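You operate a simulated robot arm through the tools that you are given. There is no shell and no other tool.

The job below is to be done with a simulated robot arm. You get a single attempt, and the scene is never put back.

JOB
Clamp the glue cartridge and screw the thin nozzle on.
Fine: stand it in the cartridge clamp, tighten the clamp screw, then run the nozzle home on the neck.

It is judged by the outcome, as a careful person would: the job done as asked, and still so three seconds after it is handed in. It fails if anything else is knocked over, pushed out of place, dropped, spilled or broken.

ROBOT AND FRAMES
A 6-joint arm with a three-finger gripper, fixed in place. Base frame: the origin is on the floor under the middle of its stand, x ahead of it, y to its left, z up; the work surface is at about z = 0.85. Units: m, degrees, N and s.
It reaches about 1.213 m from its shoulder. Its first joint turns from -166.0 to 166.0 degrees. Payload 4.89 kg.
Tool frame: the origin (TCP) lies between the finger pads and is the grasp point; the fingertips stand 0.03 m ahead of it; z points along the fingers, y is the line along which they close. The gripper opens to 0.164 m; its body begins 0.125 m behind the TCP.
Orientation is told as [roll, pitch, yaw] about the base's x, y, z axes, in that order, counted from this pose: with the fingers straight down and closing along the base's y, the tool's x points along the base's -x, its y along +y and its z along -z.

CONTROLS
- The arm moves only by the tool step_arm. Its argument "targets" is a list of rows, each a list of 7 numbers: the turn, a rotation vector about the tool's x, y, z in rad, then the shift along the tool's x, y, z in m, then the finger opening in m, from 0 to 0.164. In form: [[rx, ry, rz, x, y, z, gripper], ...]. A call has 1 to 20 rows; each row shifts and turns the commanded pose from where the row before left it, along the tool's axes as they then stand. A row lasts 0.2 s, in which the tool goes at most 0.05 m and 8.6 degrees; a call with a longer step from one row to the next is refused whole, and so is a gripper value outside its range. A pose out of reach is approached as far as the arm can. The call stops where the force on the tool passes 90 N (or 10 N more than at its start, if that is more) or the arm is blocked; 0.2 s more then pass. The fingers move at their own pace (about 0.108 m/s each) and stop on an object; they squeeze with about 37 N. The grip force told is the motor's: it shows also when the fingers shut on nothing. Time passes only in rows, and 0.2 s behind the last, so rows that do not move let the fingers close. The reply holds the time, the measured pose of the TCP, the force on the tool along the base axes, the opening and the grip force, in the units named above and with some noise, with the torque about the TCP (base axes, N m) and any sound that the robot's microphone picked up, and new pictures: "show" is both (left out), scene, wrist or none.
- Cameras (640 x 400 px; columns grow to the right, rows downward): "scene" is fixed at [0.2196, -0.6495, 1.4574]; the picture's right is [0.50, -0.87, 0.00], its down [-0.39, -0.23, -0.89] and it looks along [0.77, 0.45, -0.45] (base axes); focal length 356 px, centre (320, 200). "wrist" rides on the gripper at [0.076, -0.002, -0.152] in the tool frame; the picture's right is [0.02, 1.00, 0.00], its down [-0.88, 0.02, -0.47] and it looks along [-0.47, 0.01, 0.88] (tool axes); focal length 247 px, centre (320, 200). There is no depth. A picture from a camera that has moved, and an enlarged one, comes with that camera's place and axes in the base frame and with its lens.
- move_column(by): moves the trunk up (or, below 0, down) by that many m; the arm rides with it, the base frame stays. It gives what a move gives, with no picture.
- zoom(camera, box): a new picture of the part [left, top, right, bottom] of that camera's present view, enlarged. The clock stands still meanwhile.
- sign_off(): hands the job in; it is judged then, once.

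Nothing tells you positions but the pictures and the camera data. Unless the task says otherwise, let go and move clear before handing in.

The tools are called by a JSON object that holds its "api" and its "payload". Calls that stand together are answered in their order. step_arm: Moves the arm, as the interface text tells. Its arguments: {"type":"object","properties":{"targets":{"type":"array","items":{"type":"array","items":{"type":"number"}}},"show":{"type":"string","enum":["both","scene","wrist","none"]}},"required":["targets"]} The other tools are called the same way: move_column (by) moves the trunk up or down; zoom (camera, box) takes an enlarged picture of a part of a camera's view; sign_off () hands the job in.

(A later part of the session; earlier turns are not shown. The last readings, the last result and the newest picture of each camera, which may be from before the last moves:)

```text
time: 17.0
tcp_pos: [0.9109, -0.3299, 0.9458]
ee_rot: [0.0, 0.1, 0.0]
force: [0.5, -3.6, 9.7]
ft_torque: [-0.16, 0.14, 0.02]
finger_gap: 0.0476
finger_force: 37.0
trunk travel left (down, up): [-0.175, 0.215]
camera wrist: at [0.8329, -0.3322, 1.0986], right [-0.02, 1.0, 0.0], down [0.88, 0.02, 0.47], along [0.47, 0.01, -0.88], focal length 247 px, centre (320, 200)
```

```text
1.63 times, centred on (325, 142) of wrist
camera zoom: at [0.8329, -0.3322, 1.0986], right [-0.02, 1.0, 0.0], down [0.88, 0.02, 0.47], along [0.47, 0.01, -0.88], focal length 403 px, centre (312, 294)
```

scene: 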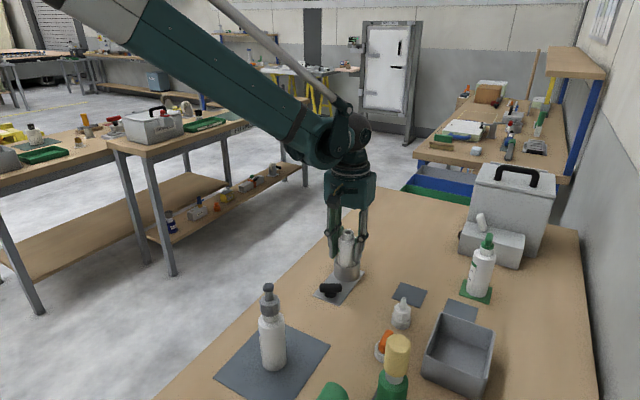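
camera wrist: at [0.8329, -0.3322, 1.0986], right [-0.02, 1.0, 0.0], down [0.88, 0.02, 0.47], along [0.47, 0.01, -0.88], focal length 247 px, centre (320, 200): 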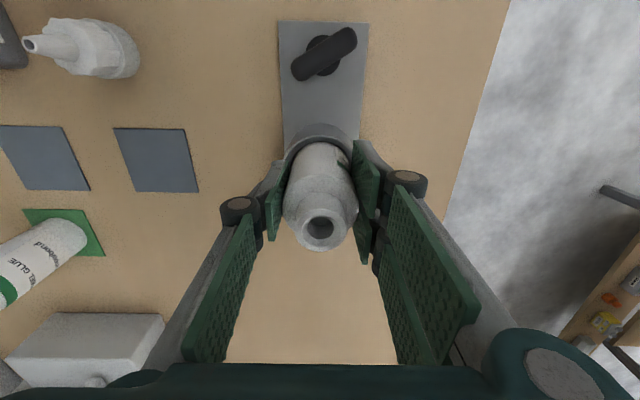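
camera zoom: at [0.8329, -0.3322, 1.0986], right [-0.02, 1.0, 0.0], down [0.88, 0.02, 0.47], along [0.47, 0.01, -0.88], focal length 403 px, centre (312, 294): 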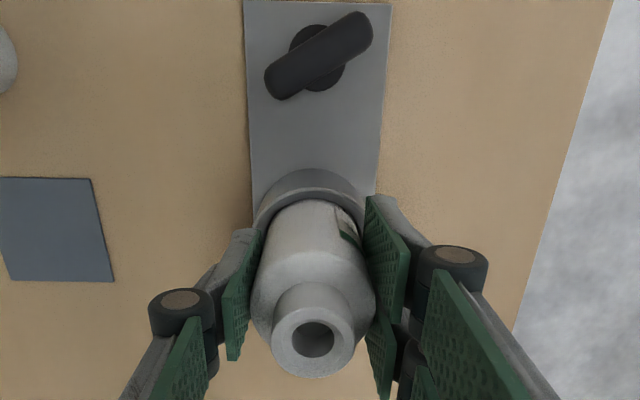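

{"api": "step_arm", "payload": {"targets": [[0, 0, 0, 0, 0, -0.0008, 0.03], [0, 0, 0, 0, 0, 0, 0.03], [0, 0, 0, 0, 0, 0, 0.05], [0, 0, 0, 0, 0, 0, 0.06], [0, 0, 0, 0, 0, 0, 0.075], [0, 0, 0, 0, 0, 0, 0.09], [0, 0, 0, 0, 0, 0, 0.1], [0, 0, 0, 0, 0, 0, 0.1]], "show": "both"}}

{"api": "zoom", "payload": {"camera": "scene", "box": [325, 200, 370, 285]}}

```text
time: 18.8
tcp_pos: [0.9111, -0.3305, 0.9464]
ee_rot: [0.0, 0.0, 0.0]
force: [-0.2, -1.0, 0.0]
ft_torque: [0.0, -0.02, -0.01]
finger_gap: 0.0996
finger_force: 0.1
trunk travel left (down, up): [-0.175, 0.215]
camera wrist: at [0.8337, -0.3324, 1.0995], right [-0.02, 1.0, 0.0], down [0.88, 0.02, 0.47], along [0.47, 0.01, -0.88], focal length 247 px, centre (320, 200)
```

scene: 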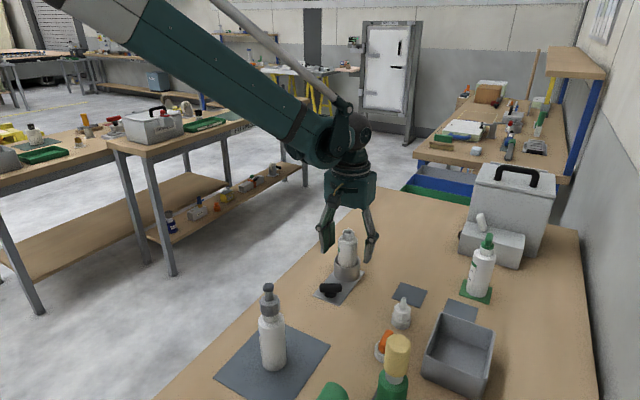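
wrist: 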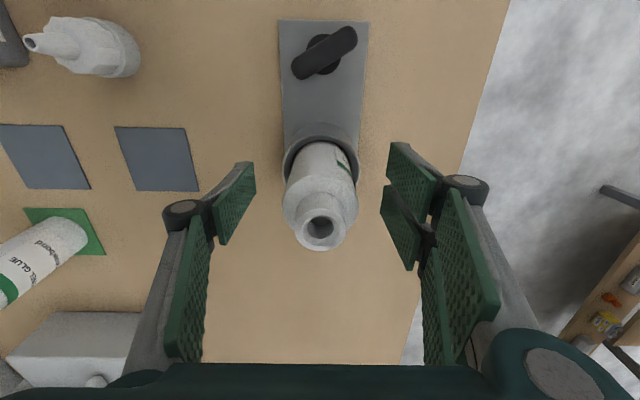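

```text
4.71 times, centred on (348, 242) of scene
camera zoom: at [0.2196, -0.6495, 1.4574], right [0.5, -0.87, 0.0], down [-0.39, -0.23, -0.89], along [0.77, 0.45, -0.45], focal length 1676 px, centre (191, 0)
```

zoom: 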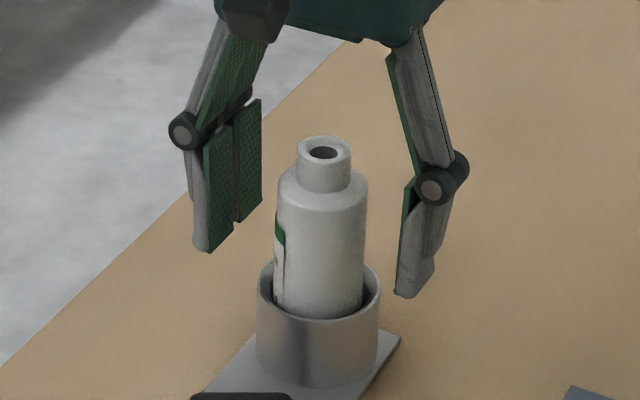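

The cartridge stands upright in the cup. I'm raising the gripper clear and moving above the T-screw to inspect it.

{"api": "step_arm", "payload": {"targets": [[0, 0, 0, 0, 0, -0.03, 0.1], [0, 0, 0, 0, 0, -0.03, 0.1], [0, 0, 0, 0, 0, -0.03, 0.1], [0, 0, 0, 0, 0, -0.02, 0.1], [0, 0, 0, 0.03, 0, 0, 0.08], [0, 0, 0, 0.03, 0, 0, 0.08], [0, 0, 0, 0.028, 0, 0, 0.08], [0, 0, 0, 0, 0, 0, 0.08]], "show": "both"}}

{"api": "zoom", "payload": {"camera": "wrist", "box": [270, 80, 370, 230]}}

{"api": "zoom", "payload": {"camera": "scene", "box": [300, 220, 380, 310]}}

```text
time: 20.6
tcp_pos: [0.8213, -0.3309, 1.0581]
ee_rot: [0.0, 0.0, 0.0]
force: [-0.2, 0.2, -1.2]
ft_torque: [-0.03, -0.08, 0.01]
finger_gap: 0.0798
finger_force: 0.0
trunk travel left (down, up): [-0.175, 0.215]
camera wrist: at [0.7447, -0.3323, 1.2103], right [-0.02, 1.0, 0.0], down [0.88, 0.02, 0.47], along [0.47, 0.01, -0.88], focal length 247 px, centre (320, 200)
```

scene: 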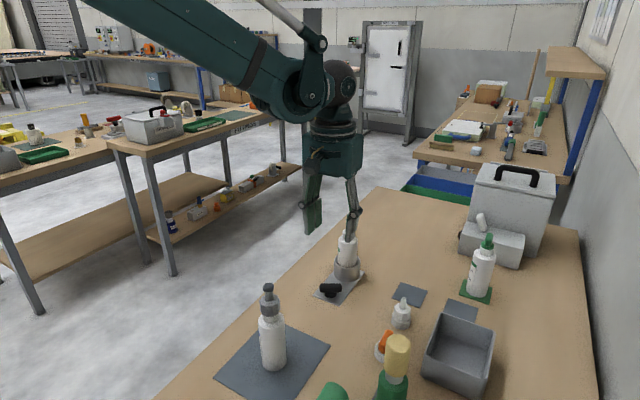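
wrist: 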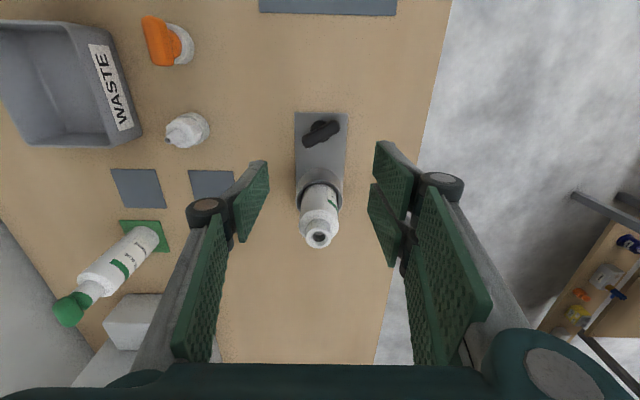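

```text
2.67 times, centred on (320, 155) of wrist
camera zoom: at [0.7447, -0.3323, 1.2103], right [-0.02, 1.0, 0.0], down [0.88, 0.02, 0.47], along [0.47, 0.01, -0.88], focal length 659 px, centre (320, 320)
```

zoom: 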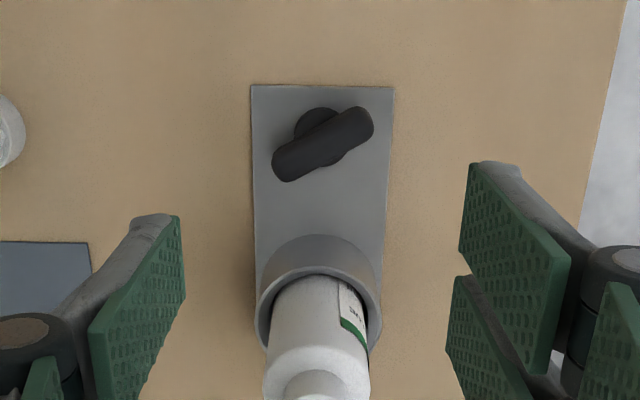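

```text
4.44 times, centred on (340, 265) of scene
camera zoom: at [0.2196, -0.6495, 1.4574], right [0.5, -0.87, 0.0], down [-0.39, -0.23, -0.89], along [0.77, 0.45, -0.45], focal length 1583 px, centre (231, -89)
```

zoom: 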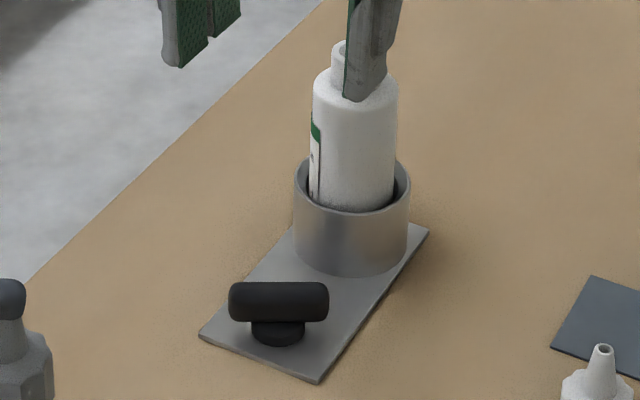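

The screw axis is near (0.823, -0.330) and the T-bar lies along about -60°. I'll turn the tool 120° counter-clockwise at this height, so the fingers straddle the bar with plenty of clockwise travel left.

{"api": "step_arm", "payload": {"targets": [[0, 0, 0, -0.0022, 0.0006, 0, 0.06], [0, 0, -0.1396, 0, 0, 0, 0.045], [0, 0, -0.1396, 0, 0, 0, 0.045], [0, 0, -0.1396, 0, 0, 0, 0.045], [0, 0, -0.1396, 0, 0, 0, 0.045], [0, 0, -0.1396, 0, 0, 0, 0.045], [0, 0, -0.1396, 0, 0, 0, 0.045], [0, 0, -0.1396, 0, 0, 0, 0.045], [0, 0, -0.1396, 0, 0, 0, 0.045], [0, 0, -0.1396, 0, 0, 0, 0.045], [0, 0, -0.1396, 0, 0, 0, 0.045], [0, 0, -0.1396, 0, 0, 0, 0.045], [0, 0, -0.1396, 0, 0, 0, 0.045], [0, 0, -0.1396, 0, 0, 0, 0.045], [0, 0, -0.1396, 0, 0, 0, 0.045], [0, 0, -0.1396, 0, 0, 0, 0.045], [0, 0, 0, 0, 0, 0, 0.045]], "show": "both"}}

{"api": "zoom", "payload": {"camera": "wrist", "box": [250, 80, 390, 210]}}

{"api": "zoom", "payload": {"camera": "scene", "box": [270, 160, 390, 310]}}

```text
time: 24.2
tcp_pos: [0.8256, -0.3304, 1.0572]
ee_rot: [0.0, 0.0, 120.1]
force: [0.2, -0.2, 0.0]
ft_torque: [-0.01, -0.01, 0.02]
finger_gap: 0.0449
finger_force: 0.0
trunk travel left (down, up): [-0.175, 0.215]
camera wrist: at [0.8645, -0.3952, 1.2099], right [-0.85, -0.52, 0.0], down [-0.46, 0.75, 0.47], along [-0.25, 0.4, -0.88], focal length 247 px, centre (320, 200)
```

scene: 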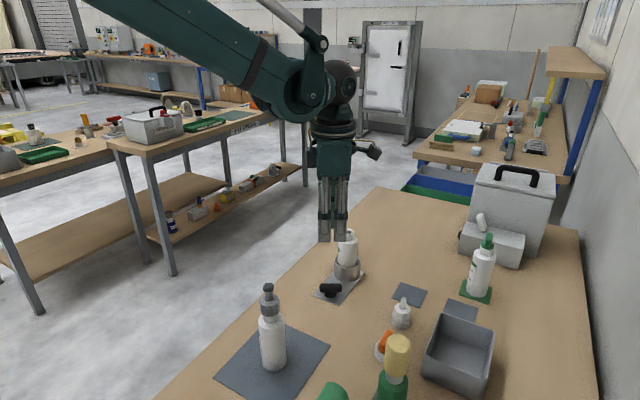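
wrist: 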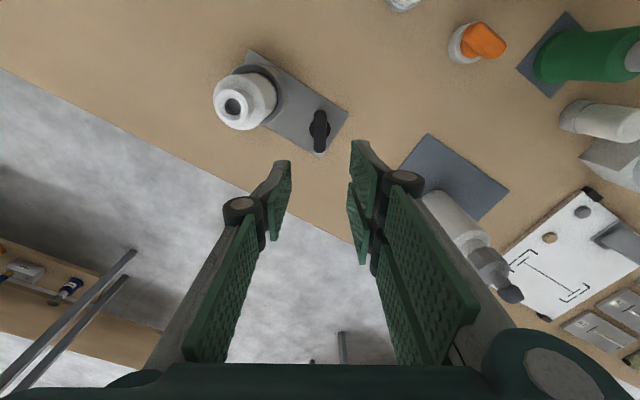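

```text
3.08 times, centred on (320, 145) of wrist
camera zoom: at [0.8645, -0.3952, 1.2099], right [-0.85, -0.52, 0.0], down [-0.46, 0.75, 0.47], along [-0.25, 0.4, -0.88], focal length 760 px, centre (320, 369)
```

zoom: 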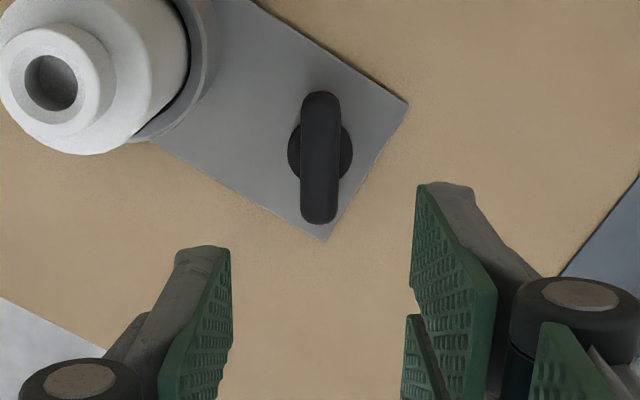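

```text
2.67 times, centred on (330, 235) of scene
camera zoom: at [0.2196, -0.6495, 1.4574], right [0.5, -0.87, 0.0], down [-0.39, -0.23, -0.89], along [0.77, 0.45, -0.45], focal length 950 px, centre (293, 107)
```

zoom: 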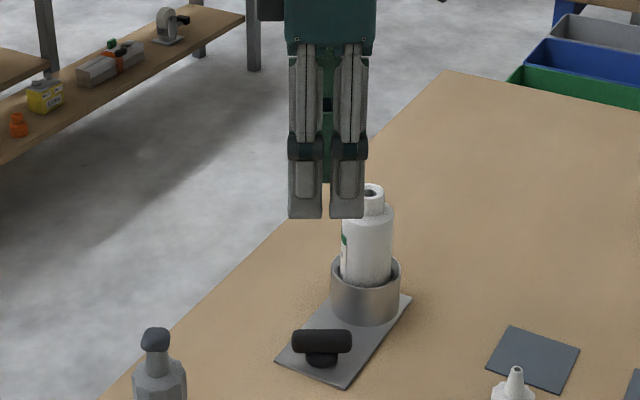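

The bar is parallel to the pads and centred between them. I'm narrowing the gap a little for clearance from the cup and descending over the bar.

{"api": "step_arm", "payload": {"targets": [[0, 0, 0, 0.0008, 0, 0, 0.037], [0, 0, 0, 0, 0, 0.03, 0.037], [0, 0, 0, 0, 0, 0.03, 0.037], [0, 0, 0, 0, 0, 0.03, 0.037], [0, 0, 0, 0, 0, 0.03, 0.037], [0, 0, 0, 0, 0, 0.02, 0.037], [0, 0, 0, 0, 0, 0, 0.037]], "show": "both"}}

{"api": "zoom", "payload": {"camera": "wrist", "box": [220, 80, 420, 240]}}

{"api": "zoom", "payload": {"camera": "scene", "box": [290, 200, 390, 310]}}

```text
time: 25.8
tcp_pos: [0.8255, -0.3296, 0.9173]
ee_rot: [0.0, 0.0, 120.1]
force: [0.1, -0.6, 0.1]
ft_torque: [0.01, 0.04, -0.02]
finger_gap: 0.037
finger_force: 0.0
trunk travel left (down, up): [-0.175, 0.215]
camera wrist: at [0.8652, -0.3945, 1.0692], right [-0.85, -0.52, 0.0], down [-0.46, 0.75, 0.47], along [-0.25, 0.4, -0.88], focal length 247 px, centre (320, 200)
```

scene: 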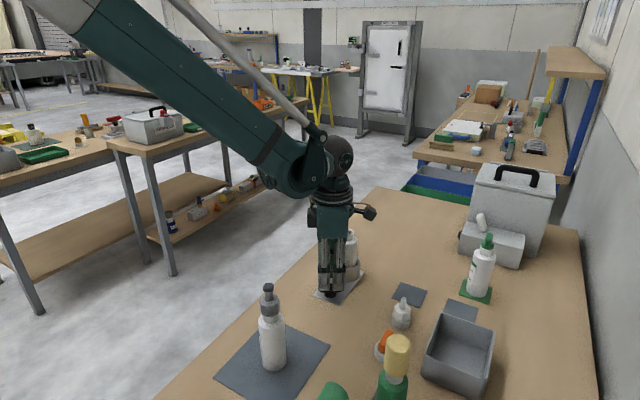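
wrist: 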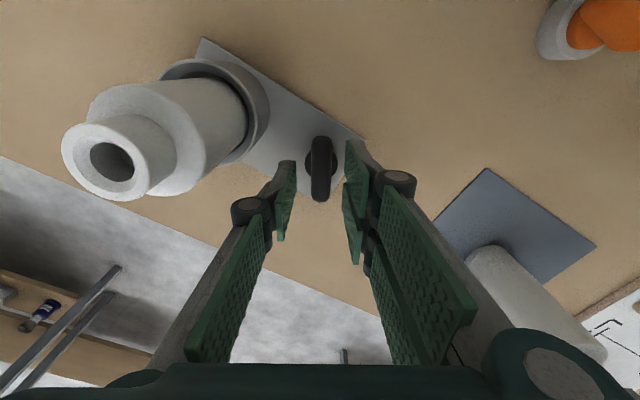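

```text
2.50 times, centred on (320, 160) of wrist
camera zoom: at [0.8652, -0.3945, 1.0692], right [-0.85, -0.52, 0.0], down [-0.46, 0.75, 0.47], along [-0.25, 0.4, -0.88], focal length 617 px, centre (320, 300)
```

zoom: 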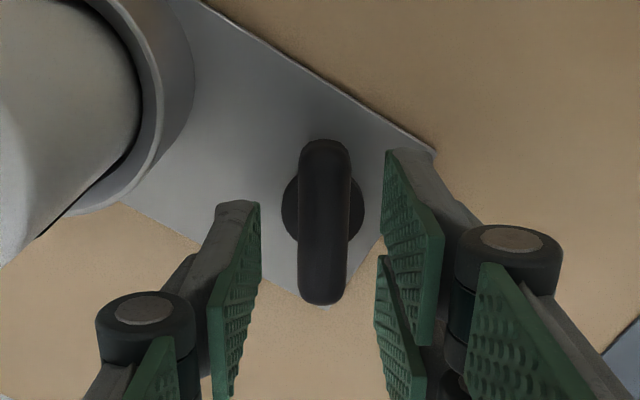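

```text
3.64 times, centred on (340, 255) of scene
camera zoom: at [0.2196, -0.6495, 1.4574], right [0.5, -0.87, 0.0], down [-0.39, -0.23, -0.89], along [0.77, 0.45, -0.45], focal length 1295 px, centre (247, 0)
```

zoom: 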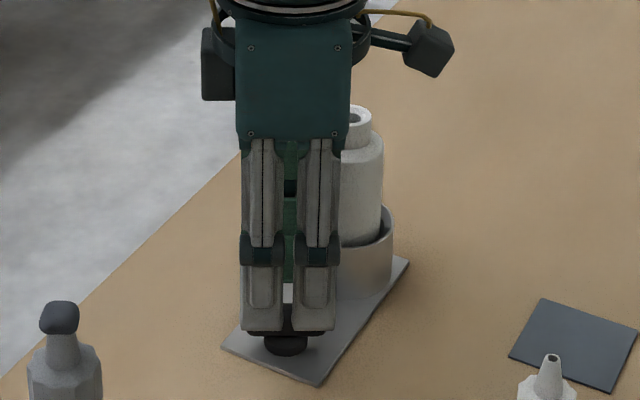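

{"api": "step_arm", "payload": {"targets": [[0, 0, 0, 0, 0, 0.012, 0.037], [0, 0, 0, 0, 0, 0.012, 0.037], [0, 0, 0, 0, 0, 0, 0.037]], "show": "wrist"}}

{"api": "step_arm", "payload": {"targets": [[0, 0, 0, 0, 0, 0, 0.02], [0, 0, 0, 0, 0, 0, 0.01], [0, 0, 0, 0, 0, 0, 0.01], [0, 0, 0, 0, 0, 0, 0.01]], "show": "both"}}

```text
time: 26.6
tcp_pos: [0.824, -0.3303, 0.8922]
ee_rot: [-0.1, 0.0, 119.9]
force: [0.1, -0.1, 1.0]
ft_torque: [-0.01, 0.03, 0.01]
finger_gap: 0.037
finger_force: 0.1
trunk travel left (down, up): [-0.175, 0.215]
camera wrist: at [0.8638, -0.3956, 1.0448], right [-0.85, -0.52, 0.0], down [-0.46, 0.75, 0.47], along [-0.25, 0.4, -0.88], focal length 247 px, centre (320, 200)
```

wrist: 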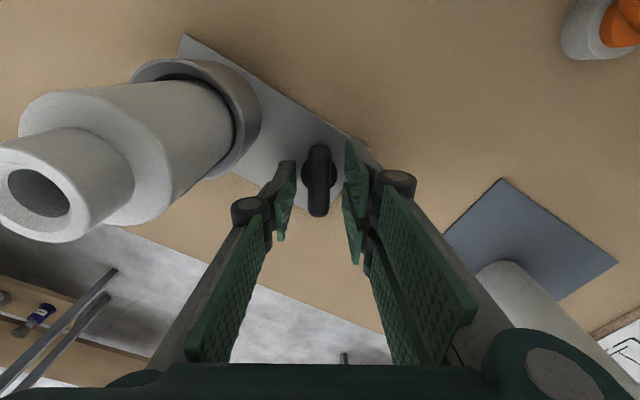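

```text
time: 27.6
tcp_pos: [0.8263, -0.33, 0.8932]
ee_rot: [0.1, -0.1, 120.1]
force: [9.1, 3.7, -0.9]
ft_torque: [0.02, -0.32, 0.01]
finger_gap: 0.0169
finger_force: 45.0
trunk travel left (down, up): [-0.175, 0.215]
camera wrist: at [0.8643, -0.3953, 1.0448], right [-0.85, -0.52, 0.0], down [-0.46, 0.75, 0.47], along [-0.25, 0.4, -0.88], focal length 247 px, centre (320, 200)
```

scene: 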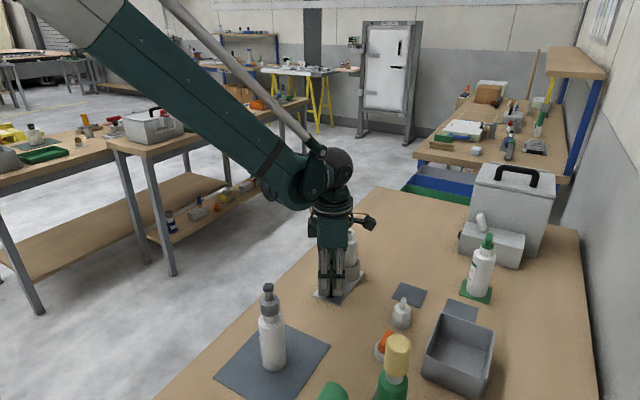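
wrist: 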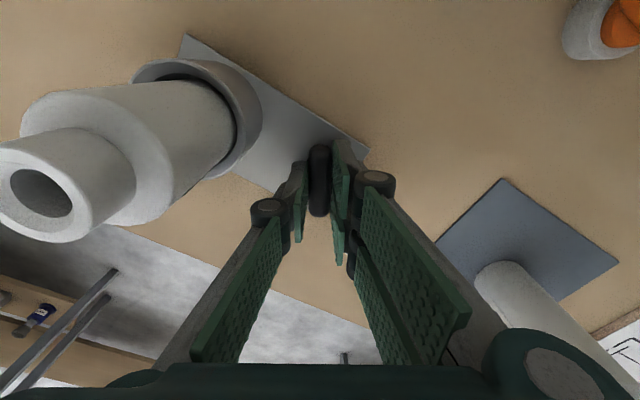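

The bar is gripped. I'll start turning clockwise (tightening) gently and watch the torque.

{"api": "step_arm", "payload": {"targets": [[0, 0, 0, 0, -0.0004, 0, 0.01], [0, 0, 0.08, 0, 0, 0, 0.01], [0, 0, 0.08, 0, 0, 0, 0.01], [0, 0, 0.08, 0, 0, 0, 0.01], [0, 0, 0, 0, 0, 0, 0.01]], "show": "both"}}

```text
time: 28.8
tcp_pos: [0.8257, -0.3309, 0.8916]
ee_rot: [0.1, -0.1, 106.2]
force: [-12.1, 15.7, -32.1]
ft_torque: [0.3, 0.24, 0.04]
finger_gap: 0.0168
finger_force: 45.3
trunk travel left (down, up): [-0.175, 0.215]
camera wrist: at [0.8479, -0.403, 1.0447], right [-0.95, -0.3, 0.0], down [-0.26, 0.84, 0.47], along [-0.14, 0.45, -0.88], focal length 247 px, centre (320, 200)
```

scene: 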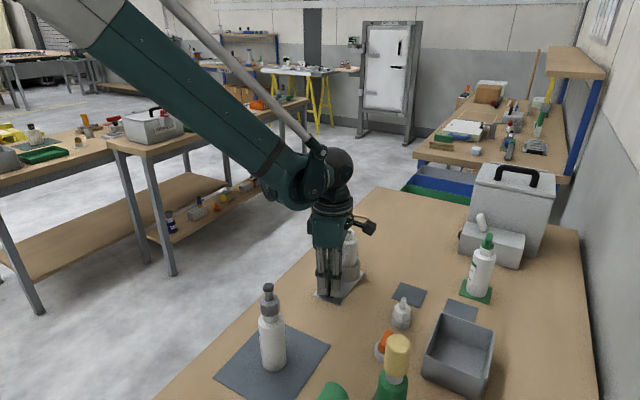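
wrist: 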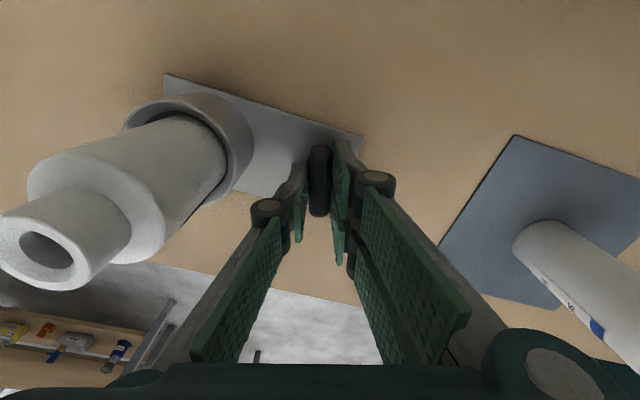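

The bar turns freely, but it pulls the tool down at -32 N, so the screw travels down as it turns. I'll follow it down slightly and read the force.

{"api": "step_arm", "payload": {"targets": [[0, 0, 0, 0, 0, 0.001, 0.01], [0, 0, 0, 0, 0, 0, 0.01]], "show": "none"}}

```text
time: 29.4
tcp_pos: [0.8249, -0.3306, 0.8932]
ee_rot: [-0.1, 0.1, 106.3]
force: [-13.3, 23.4, -12.7]
ft_torque: [1.66, 0.65, 0.01]
finger_gap: 0.0171
finger_force: 45.0
trunk travel left (down, up): [-0.175, 0.215]
```

{"api": "zoom", "payload": {"camera": "wrist", "box": [200, 80, 420, 240]}}

{"api": "zoom", "payload": {"camera": "scene", "box": [290, 190, 390, 310]}}

{"api": "step_arm", "payload": {"targets": [[0, 0, 0, 0, 0, 0, 0.01], [0, 0, 0, 0, 0, 0, 0.01]], "show": "none"}}

```text
2.50 times, centred on (310, 160) of wrist
camera zoom: at [0.8477, -0.403, 1.0448], right [-0.95, -0.3, 0.0], down [-0.27, 0.84, 0.47], along [-0.14, 0.45, -0.88], focal length 617 px, centre (345, 300)
```

zoom: 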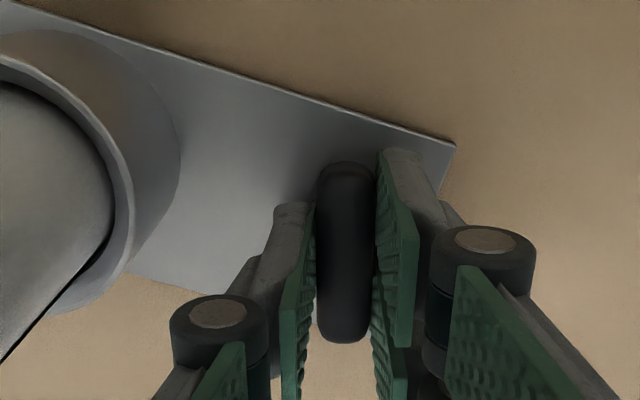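

```text
3.33 times, centred on (340, 250) of scene
camera zoom: at [0.2196, -0.6495, 1.4574], right [0.5, -0.87, 0.0], down [-0.39, -0.23, -0.89], along [0.77, 0.45, -0.45], focal length 1187 px, centre (253, 33)
```

zoom: 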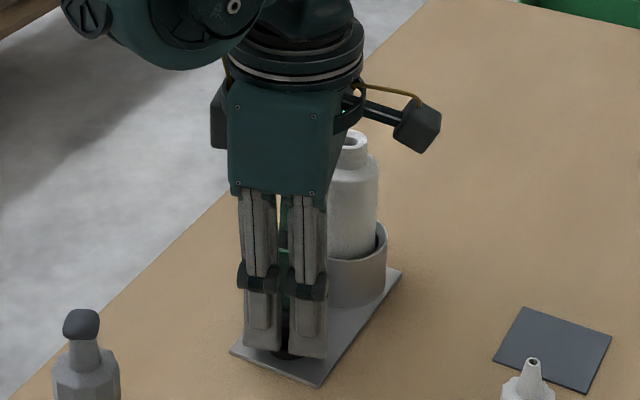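

```text
time: 30.0
tcp_pos: [0.8259, -0.3312, 0.8932]
ee_rot: [0.0, 0.0, 106.4]
force: [-12.8, 27.0, -8.2]
ft_torque: [1.52, 0.57, -0.02]
finger_gap: 0.017
finger_force: 45.2
trunk travel left (down, up): [-0.175, 0.215]
```

There is about 30 N of strain along the bar. I'll open slightly to release it and look at how the bar actually moved.

{"api": "step_arm", "payload": {"targets": [[0, 0, 0, 0, 0, 0, 0.025], [0, 0, 0, 0, 0, 0, 0.032], [0, 0, 0, 0, 0, 0, 0.034], [0, 0, 0, 0, 0, 0, 0.034]], "show": "both"}}

{"api": "zoom", "payload": {"camera": "wrist", "box": [200, 80, 420, 240]}}

{"api": "zoom", "payload": {"camera": "scene", "box": [290, 240, 390, 310]}}

```text
time: 31.0
tcp_pos: [0.825, -0.331, 0.8921]
ee_rot: [0.1, 0.1, 106.4]
force: [0.4, -0.8, -0.8]
ft_torque: [-0.02, 0.0, -0.01]
finger_gap: 0.034
finger_force: 0.2
trunk travel left (down, up): [-0.175, 0.215]
camera wrist: at [0.8477, -0.4041, 1.0445], right [-0.95, -0.3, 0.0], down [-0.27, 0.84, 0.47], along [-0.14, 0.45, -0.88], focal length 247 px, centre (320, 200)
```

scene: 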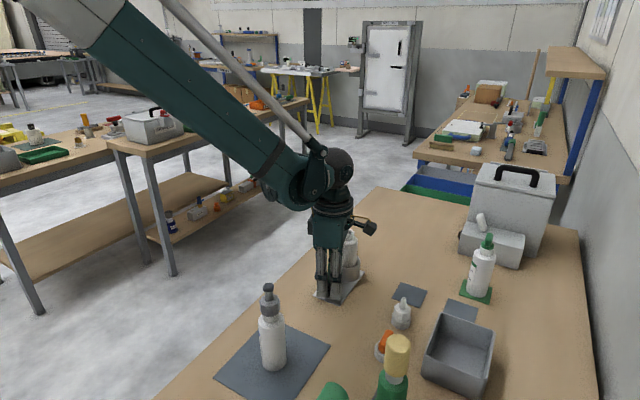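
wrist: 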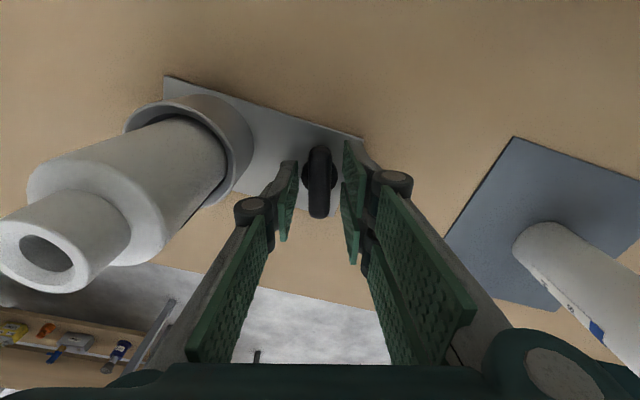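

```text
2.50 times, centred on (310, 160) of wrist
camera zoom: at [0.8477, -0.4041, 1.0445], right [-0.95, -0.3, 0.0], down [-0.27, 0.84, 0.47], along [-0.14, 0.45, -0.88], focal length 617 px, centre (345, 300)
```

zoom: 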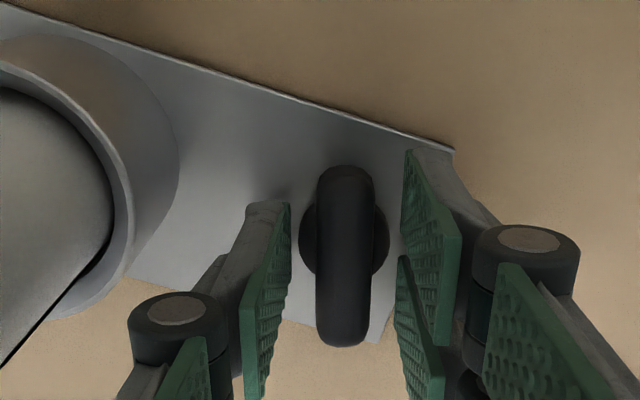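

```text
5.71 times, centred on (340, 275) of scene
camera zoom: at [0.2196, -0.6495, 1.4574], right [0.5, -0.87, 0.0], down [-0.39, -0.23, -0.89], along [0.77, 0.45, -0.45], focal length 2035 px, centre (206, -229)
```

zoom: 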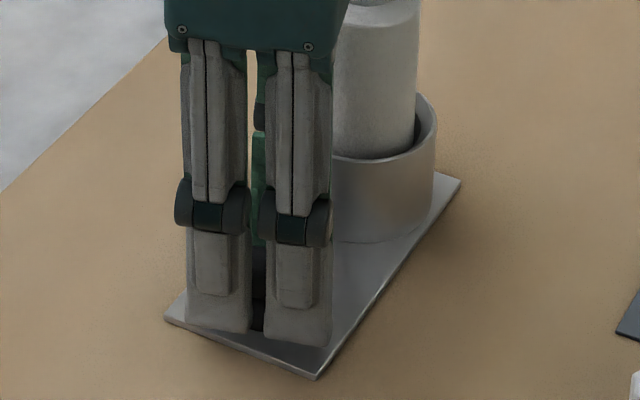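

The bar did rotate, and the strain vanished on opening. I'll turn it wrench-style instead, with the pads straddling the bar at a slightly loose gap so they push both ends without clamping it.

{"api": "step_arm", "payload": {"targets": [[0, 0, 0, -0.0012, 0, 0, 0.021], [0, 0, 0, 0, 0, 0, 0.021], [0, 0, 0.1, 0, 0, 0, 0.021], [0, 0, 0.1, 0, 0, 0, 0.021], [0, 0, 0.1, 0, 0, 0, 0.021], [0, 0, 0.1, 0, 0, 0, 0.021], [0, 0, 0, 0, 0, 0, 0.021]], "show": "both"}}

{"api": "zoom", "payload": {"camera": "wrist", "box": [200, 80, 420, 240]}}

```text
time: 32.6
tcp_pos: [0.8255, -0.3289, 0.8913]
ee_rot: [-0.1, 0.0, 83.3]
force: [-0.8, 0.3, 0.5]
ft_torque: [0.03, 0.01, 0.03]
finger_gap: 0.0213
finger_force: 0.3
trunk travel left (down, up): [-0.175, 0.215]
camera wrist: at [0.8176, -0.4057, 1.0449], right [-1.0, 0.1, 0.0], down [0.08, 0.88, 0.47], along [0.05, 0.47, -0.88], focal length 247 px, centre (320, 200)
```

scene: 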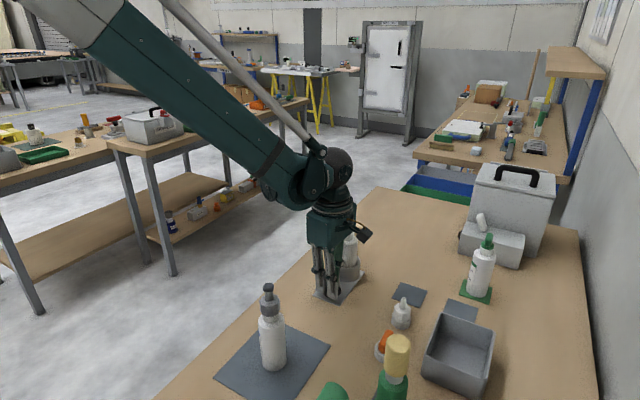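
wrist: 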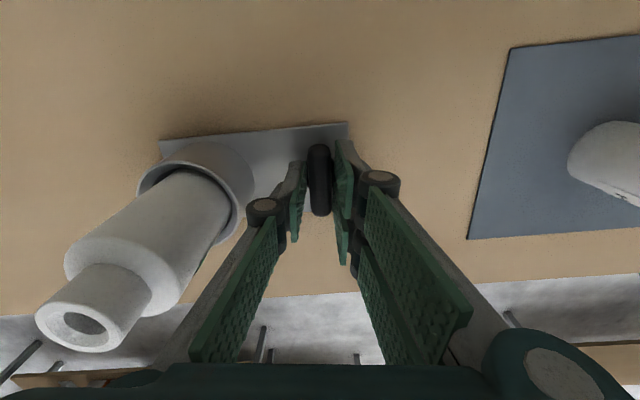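

```text
2.50 times, centred on (310, 160) of wrist
camera zoom: at [0.8176, -0.4057, 1.0449], right [-1.0, 0.1, 0.0], down [0.08, 0.88, 0.47], along [0.05, 0.47, -0.88], focal length 617 px, centre (345, 300)
```

zoom: 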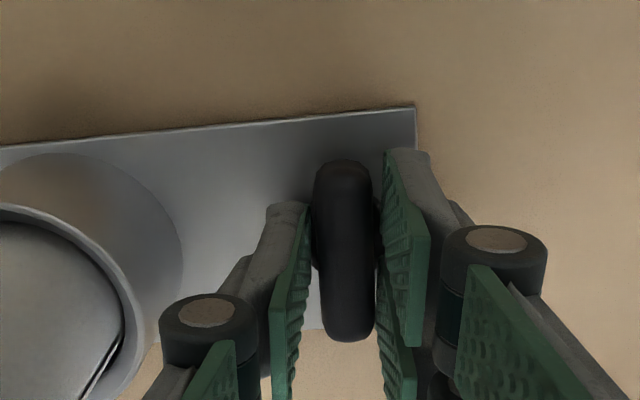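

The wrench method turns the bar with almost no side force, so I'm continuing clockwise.

{"api": "step_arm", "payload": {"targets": [[0, 0, 0.12, 0, 0, 0, 0.021], [0, 0, 0.12, 0, 0, 0, 0.021], [0, 0, 0.12, 0, 0, 0, 0.021], [0, 0, 0.12, 0, 0, 0, 0.021], [0, 0, 0.12, 0, 0, 0, 0.021], [0, 0, 0.12, 0, 0, 0, 0.021], [0, 0, 0, 0, 0, 0, 0.021]], "show": "both"}}

{"api": "zoom", "payload": {"camera": "wrist", "box": [200, 80, 420, 240]}}

```text
time: 34.2
tcp_pos: [0.8249, -0.3304, 0.8932]
ee_rot: [0.0, 0.0, 42.0]
force: [0.3, 2.0, 1.0]
ft_torque: [0.04, 0.02, 0.0]
finger_gap: 0.0216
finger_force: 0.5
trunk travel left (down, up): [-0.175, 0.215]
camera wrist: at [0.7688, -0.3818, 1.0447], right [-0.68, 0.73, 0.0], down [0.64, 0.6, 0.47], along [0.34, 0.32, -0.88], focal length 247 px, centre (320, 200)
```

scene: 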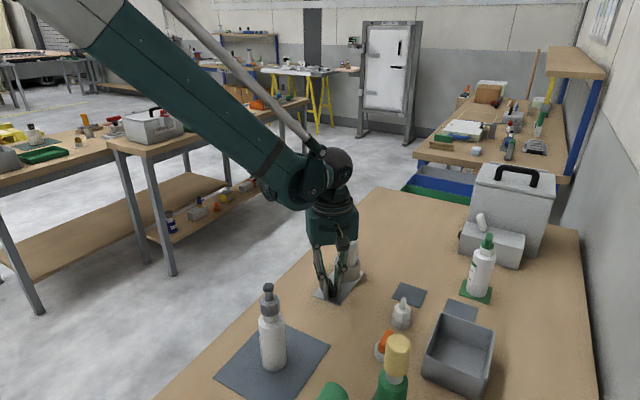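
wrist: 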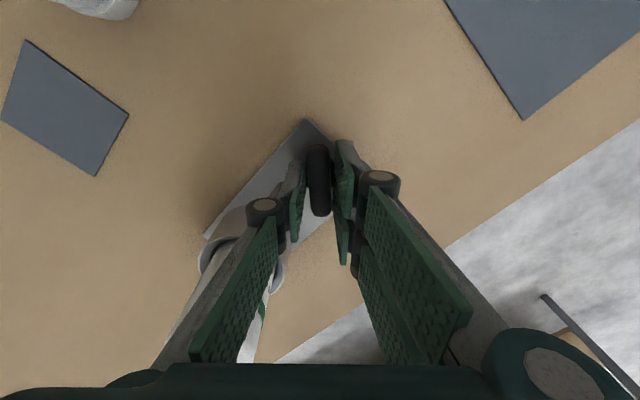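

```text
2.50 times, centred on (310, 160) of wrist
camera zoom: at [0.7688, -0.3818, 1.0447], right [-0.68, 0.73, 0.0], down [0.64, 0.6, 0.47], along [0.34, 0.32, -0.88], focal length 617 px, centre (345, 300)
```

zoom: 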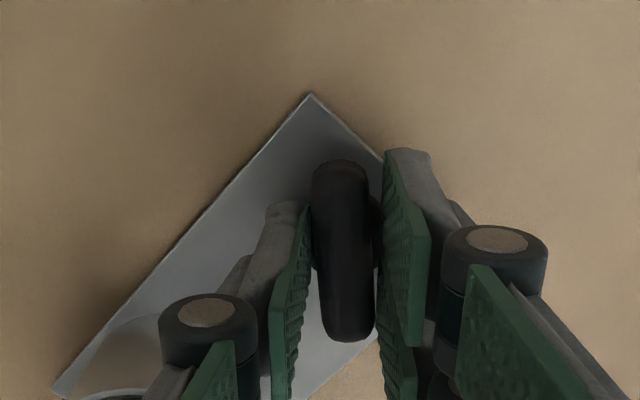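

{"api": "step_arm", "payload": {"targets": [[0, 0, 0.12, 0, 0, 0, 0.021], [0, 0, 0.12, 0, 0, 0, 0.021], [0, 0, 0.12, 0, 0, 0, 0.021], [0, 0, 0.12, 0, 0, 0, 0.021], [0, 0, 0.12, 0, 0, 0, 0.021], [0, 0, 0.12, 0, 0, 0, 0.021], [0, 0, 0, 0, 0, 0, 0.021]], "show": "wrist"}}

{"api": "zoom", "payload": {"camera": "wrist", "box": [200, 80, 420, 240]}}

```text
time: 35.8
tcp_pos: [0.8254, -0.3303, 0.8927]
ee_rot: [0.0, 0.0, 0.7]
force: [0.4, 2.4, -0.1]
ft_torque: [0.05, -0.03, 0.03]
finger_gap: 0.0221
finger_force: 0.6
trunk travel left (down, up): [-0.175, 0.215]
camera wrist: at [0.7486, -0.3325, 1.0446], right [-0.03, 1.0, 0.0], down [0.88, 0.03, 0.47], along [0.47, 0.02, -0.88], focal length 247 px, centre (320, 200)
```

wrist: 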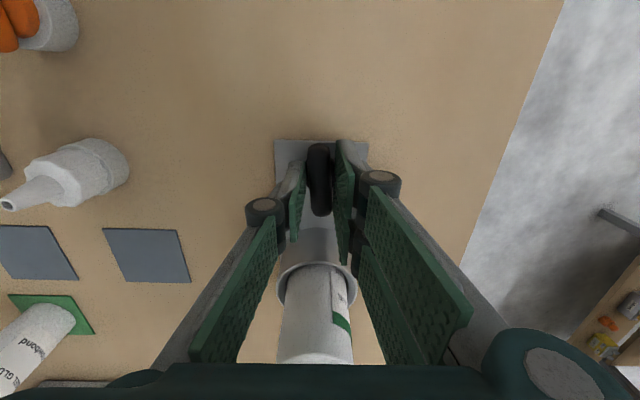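

```text
2.50 times, centred on (310, 160) of wrist
camera zoom: at [0.7486, -0.3325, 1.0446], right [-0.03, 1.0, 0.0], down [0.88, 0.03, 0.47], along [0.47, 0.02, -0.88], focal length 617 px, centre (345, 300)
```

zoom: 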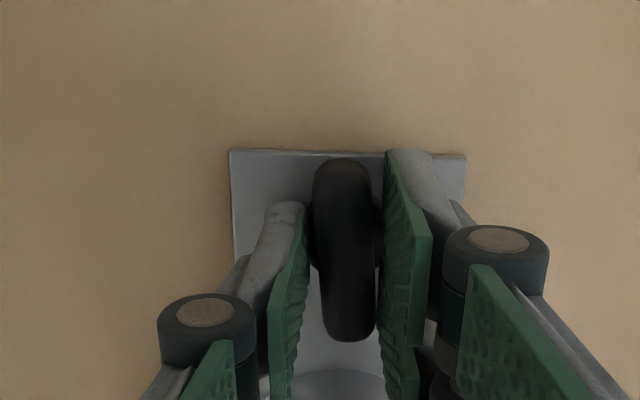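

{"api": "step_arm", "payload": {"targets": [[0, 0, 0.12, 0, 0, 0, 0.021], [0, 0, 0.12, 0, 0, 0, 0.021], [0, 0, 0.12, 0, 0, 0, 0.021], [0, 0, 0.12, 0, 0, 0, 0.021], [0, 0, 0.12, 0, 0, 0, 0.021], [0, 0, 0.12, 0, 0, 0, 0.021], [0, 0, 0, 0, 0, 0, 0.021]], "show": "both"}}

{"api": "zoom", "payload": {"camera": "wrist", "box": [200, 80, 420, 240]}}

```text
time: 37.4
tcp_pos: [0.8281, -0.3301, 0.8914]
ee_rot: [0.0, -0.1, -40.4]
force: [53.8, 9.9, 12.2]
ft_torque: [0.22, -2.25, 1.53]
finger_gap: 0.0435
finger_force: 45.1
trunk travel left (down, up): [-0.175, 0.215]
camera wrist: at [0.7681, -0.2808, 1.044], right [0.63, 0.77, 0.0], down [0.68, -0.56, 0.47], along [0.37, -0.3, -0.88], focal length 247 px, centre (320, 200)
```

scene: 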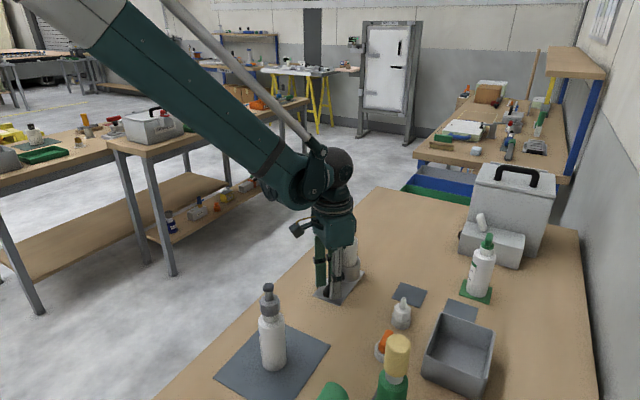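
wrist: 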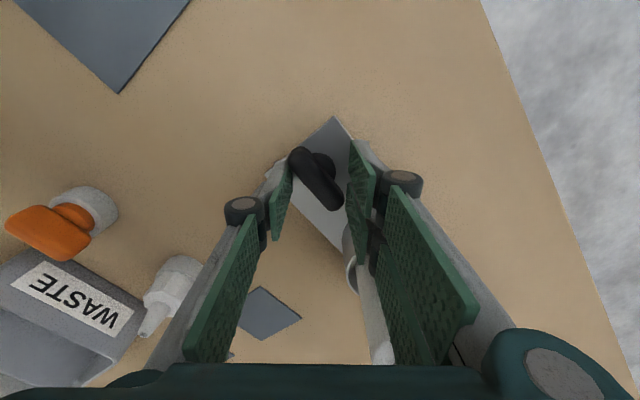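

```text
2.50 times, centred on (310, 160) of wrist
camera zoom: at [0.7681, -0.2808, 1.044], right [0.63, 0.77, 0.0], down [0.68, -0.56, 0.47], along [0.37, -0.3, -0.88], focal length 617 px, centre (345, 300)
```

zoom: 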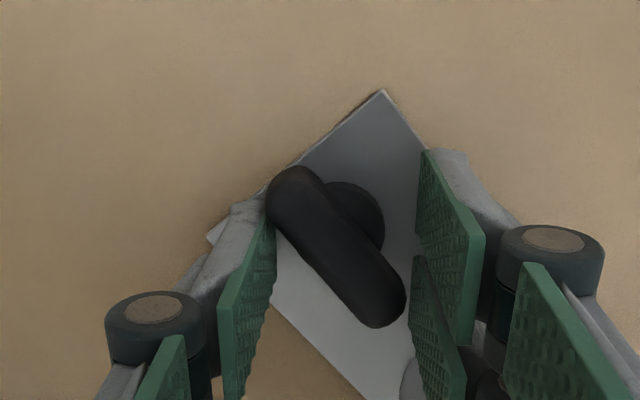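

The bar stopped turning with it lying along x, and the fingers spread against about 1.5 N·m, so the screw seems to have come up tight after roughly 120°. I'll back the tool off to meet the bar squarely, then re-grip and confirm.

{"api": "step_arm", "payload": {"targets": [[0, 0, -0.12, 0, 0, 0, 0.03], [0, 0, -0.12, 0, 0, 0, 0.03], [0, 0, -0.12, 0, 0, 0, 0.03], [0, 0, -0.12, 0, 0, 0, 0.03], [0, 0, -0.12, 0, 0, 0, 0.03], [0, 0, -0.05, 0, 0, 0, 0.03], [0, 0, 0, 0, 0, 0, 0.03]], "show": "both"}}

{"api": "zoom", "payload": {"camera": "wrist", "box": [200, 80, 420, 240]}}

{"api": "zoom", "payload": {"camera": "scene", "box": [290, 190, 390, 310]}}

```text
time: 39.0
tcp_pos: [0.8247, -0.3302, 0.8917]
ee_rot: [0.0, 0.0, -3.1]
force: [-0.6, 0.1, -0.6]
ft_torque: [-0.01, 0.01, 0.04]
finger_gap: 0.0299
finger_force: 0.1
trunk travel left (down, up): [-0.175, 0.215]
camera wrist: at [0.7479, -0.3274, 1.0442], right [0.03, 1.0, 0.0], down [0.88, -0.03, 0.47], along [0.47, -0.02, -0.88], focal length 247 px, centre (320, 200)
```

scene: 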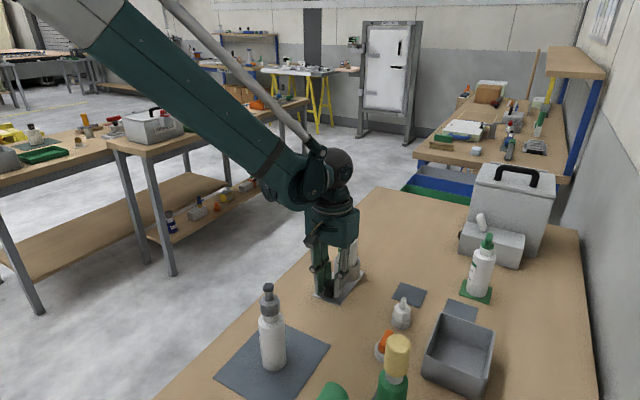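
wrist: 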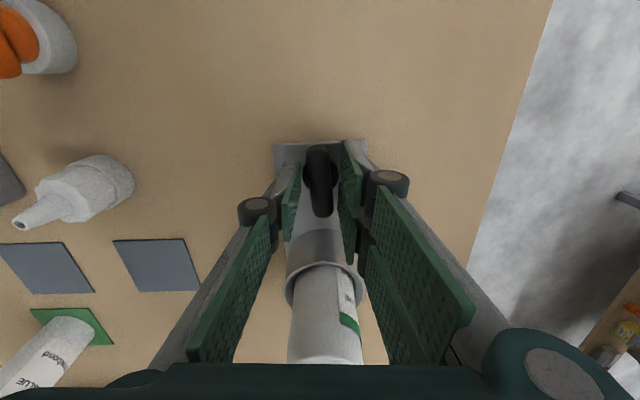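

```text
2.50 times, centred on (310, 160) of wrist
camera zoom: at [0.7479, -0.3274, 1.0442], right [0.03, 1.0, 0.0], down [0.88, -0.03, 0.47], along [0.47, -0.02, -0.88], focal length 617 px, centre (345, 300)
```

zoom: 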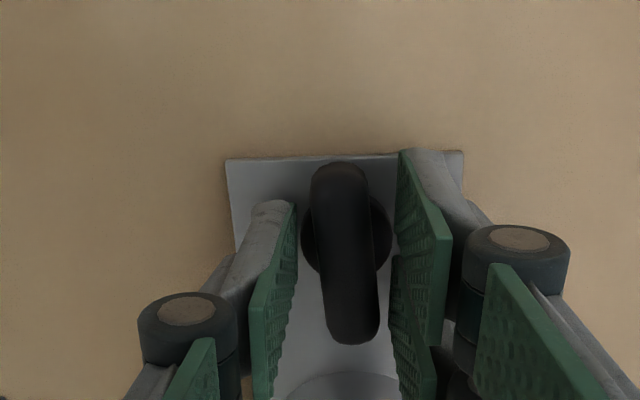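

```text
3.33 times, centred on (340, 250) of scene
camera zoom: at [0.2196, -0.6495, 1.4574], right [0.5, -0.87, 0.0], down [-0.39, -0.23, -0.89], along [0.77, 0.45, -0.45], focal length 1187 px, centre (253, 33)
```

zoom: 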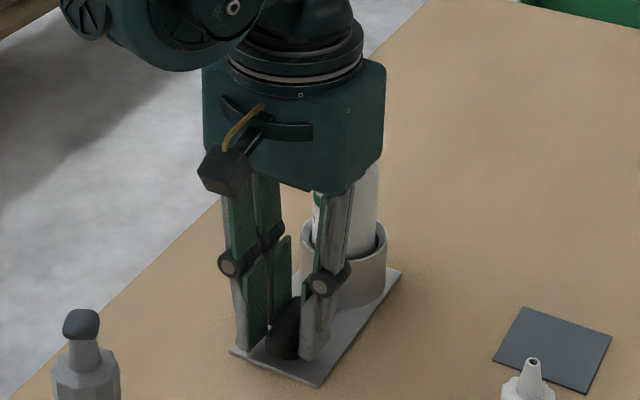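

{"api": "step_arm", "payload": {"targets": [[0, 0, -0.07, 0, 0, 0, 0.03], [0, 0, 0, 0, 0, 0, 0.02], [0, 0, 0, 0, 0, 0, 0.01], [0, 0, 0, 0, 0, 0, 0.01], [0, 0, 0, 0, 0, 0, 0.01]], "show": "wrist"}}

{"api": "zoom", "payload": {"camera": "wrist", "box": [200, 80, 420, 240]}}

```text
time: 40.2
tcp_pos: [0.8241, -0.3295, 0.8924]
ee_rot: [0.0, 0.0, 0.8]
force: [-0.8, 5.0, -2.9]
ft_torque: [0.13, -0.09, 0.01]
finger_gap: 0.0169
finger_force: 45.0
trunk travel left (down, up): [-0.175, 0.215]
camera wrist: at [0.7481, -0.3324, 1.0447], right [-0.04, 1.0, 0.0], down [0.88, 0.03, 0.47], along [0.47, 0.02, -0.88], focal length 247 px, centre (320, 200)
```

wrist: 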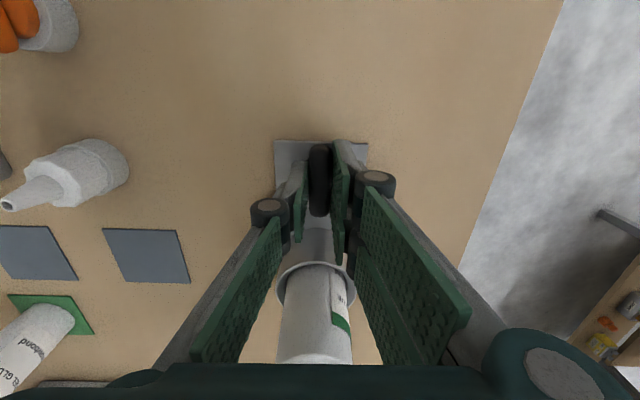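

```text
2.50 times, centred on (310, 160) of wrist
camera zoom: at [0.7481, -0.3324, 1.0447], right [-0.04, 1.0, 0.0], down [0.88, 0.03, 0.47], along [0.47, 0.02, -0.88], focal length 617 px, centre (345, 300)
```

zoom: 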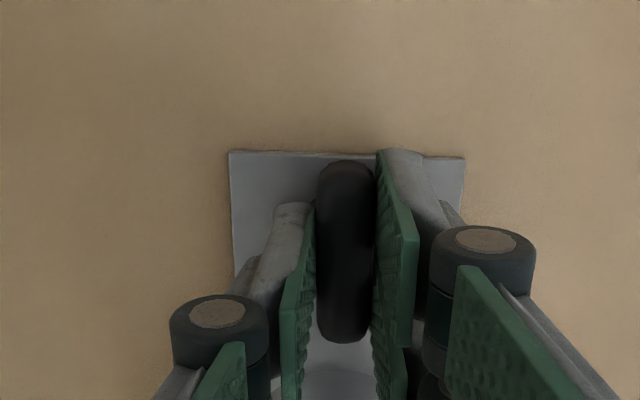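

Bar squarely gripped at yaw ≈ 1°. I'm applying small clockwise increments to feel whether it's at its stop.

{"api": "step_arm", "payload": {"targets": [[0, 0, 0.04, 0, 0, 0, 0.01], [0, 0, 0, 0, 0, 0, 0.01]], "show": "none"}}

{"api": "step_arm", "payload": {"targets": [[0, 0, 0.04, 0, 0, 0, 0.01], [0, 0, 0, 0, 0, 0, 0.01]], "show": "none"}}

{"api": "step_arm", "payload": {"targets": [[0, 0, 0.04, 0, 0, 0, 0.01], [0, 0, 0, 0, 0, 0, 0.01]], "show": "wrist"}}

{"api": "zoom", "payload": {"camera": "wrist", "box": [200, 80, 420, 240]}}

```text
time: 40.8
tcp_pos: [0.8254, -0.3297, 0.8916]
ee_rot: [0.1, 0.0, -1.6]
force: [-7.9, 11.2, -8.5]
ft_torque: [0.34, 0.1, 1.24]
finger_gap: 0.0171
finger_force: 45.1
trunk travel left (down, up): [-0.175, 0.215]
```

```text
time: 41.4
tcp_pos: [0.8258, -0.3306, 0.8921]
ee_rot: [0.1, 0.1, -3.7]
force: [-12.5, 16.4, -17.9]
ft_torque: [0.42, 0.41, 2.14]
finger_gap: 0.0179
finger_force: 44.9
trunk travel left (down, up): [-0.175, 0.215]
```

```text
time: 42.0
tcp_pos: [0.8245, -0.3301, 0.8923]
ee_rot: [0.1, 0.0, -6.1]
force: [-11.9, 23.8, -19.5]
ft_torque: [0.64, 0.45, 2.24]
finger_gap: 0.0197
finger_force: 45.6
trunk travel left (down, up): [-0.175, 0.215]
camera wrist: at [0.7488, -0.3228, 1.0451], right [0.08, 1.0, 0.0], down [0.88, -0.07, 0.47], along [0.47, -0.04, -0.88], focal length 247 px, centre (320, 200)
```

wrist: 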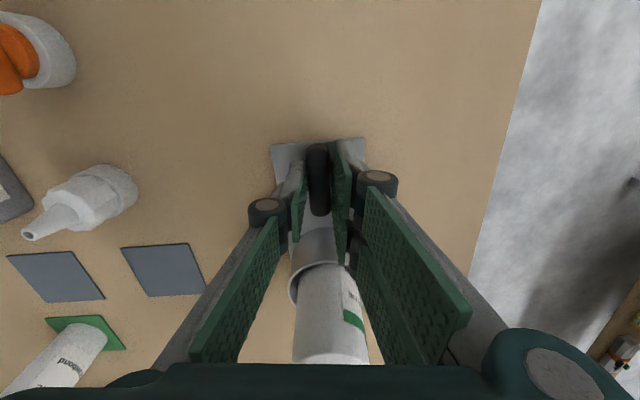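

```text
2.50 times, centred on (310, 160) of wrist
camera zoom: at [0.7488, -0.3228, 1.0451], right [0.08, 1.0, 0.0], down [0.88, -0.07, 0.47], along [0.47, -0.04, -0.88], focal length 617 px, centre (345, 300)
```

zoom: 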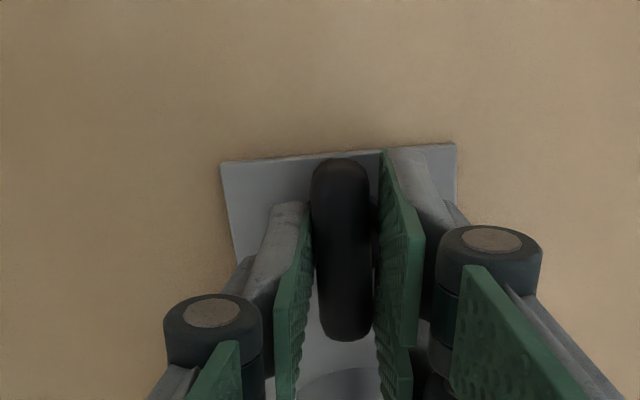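

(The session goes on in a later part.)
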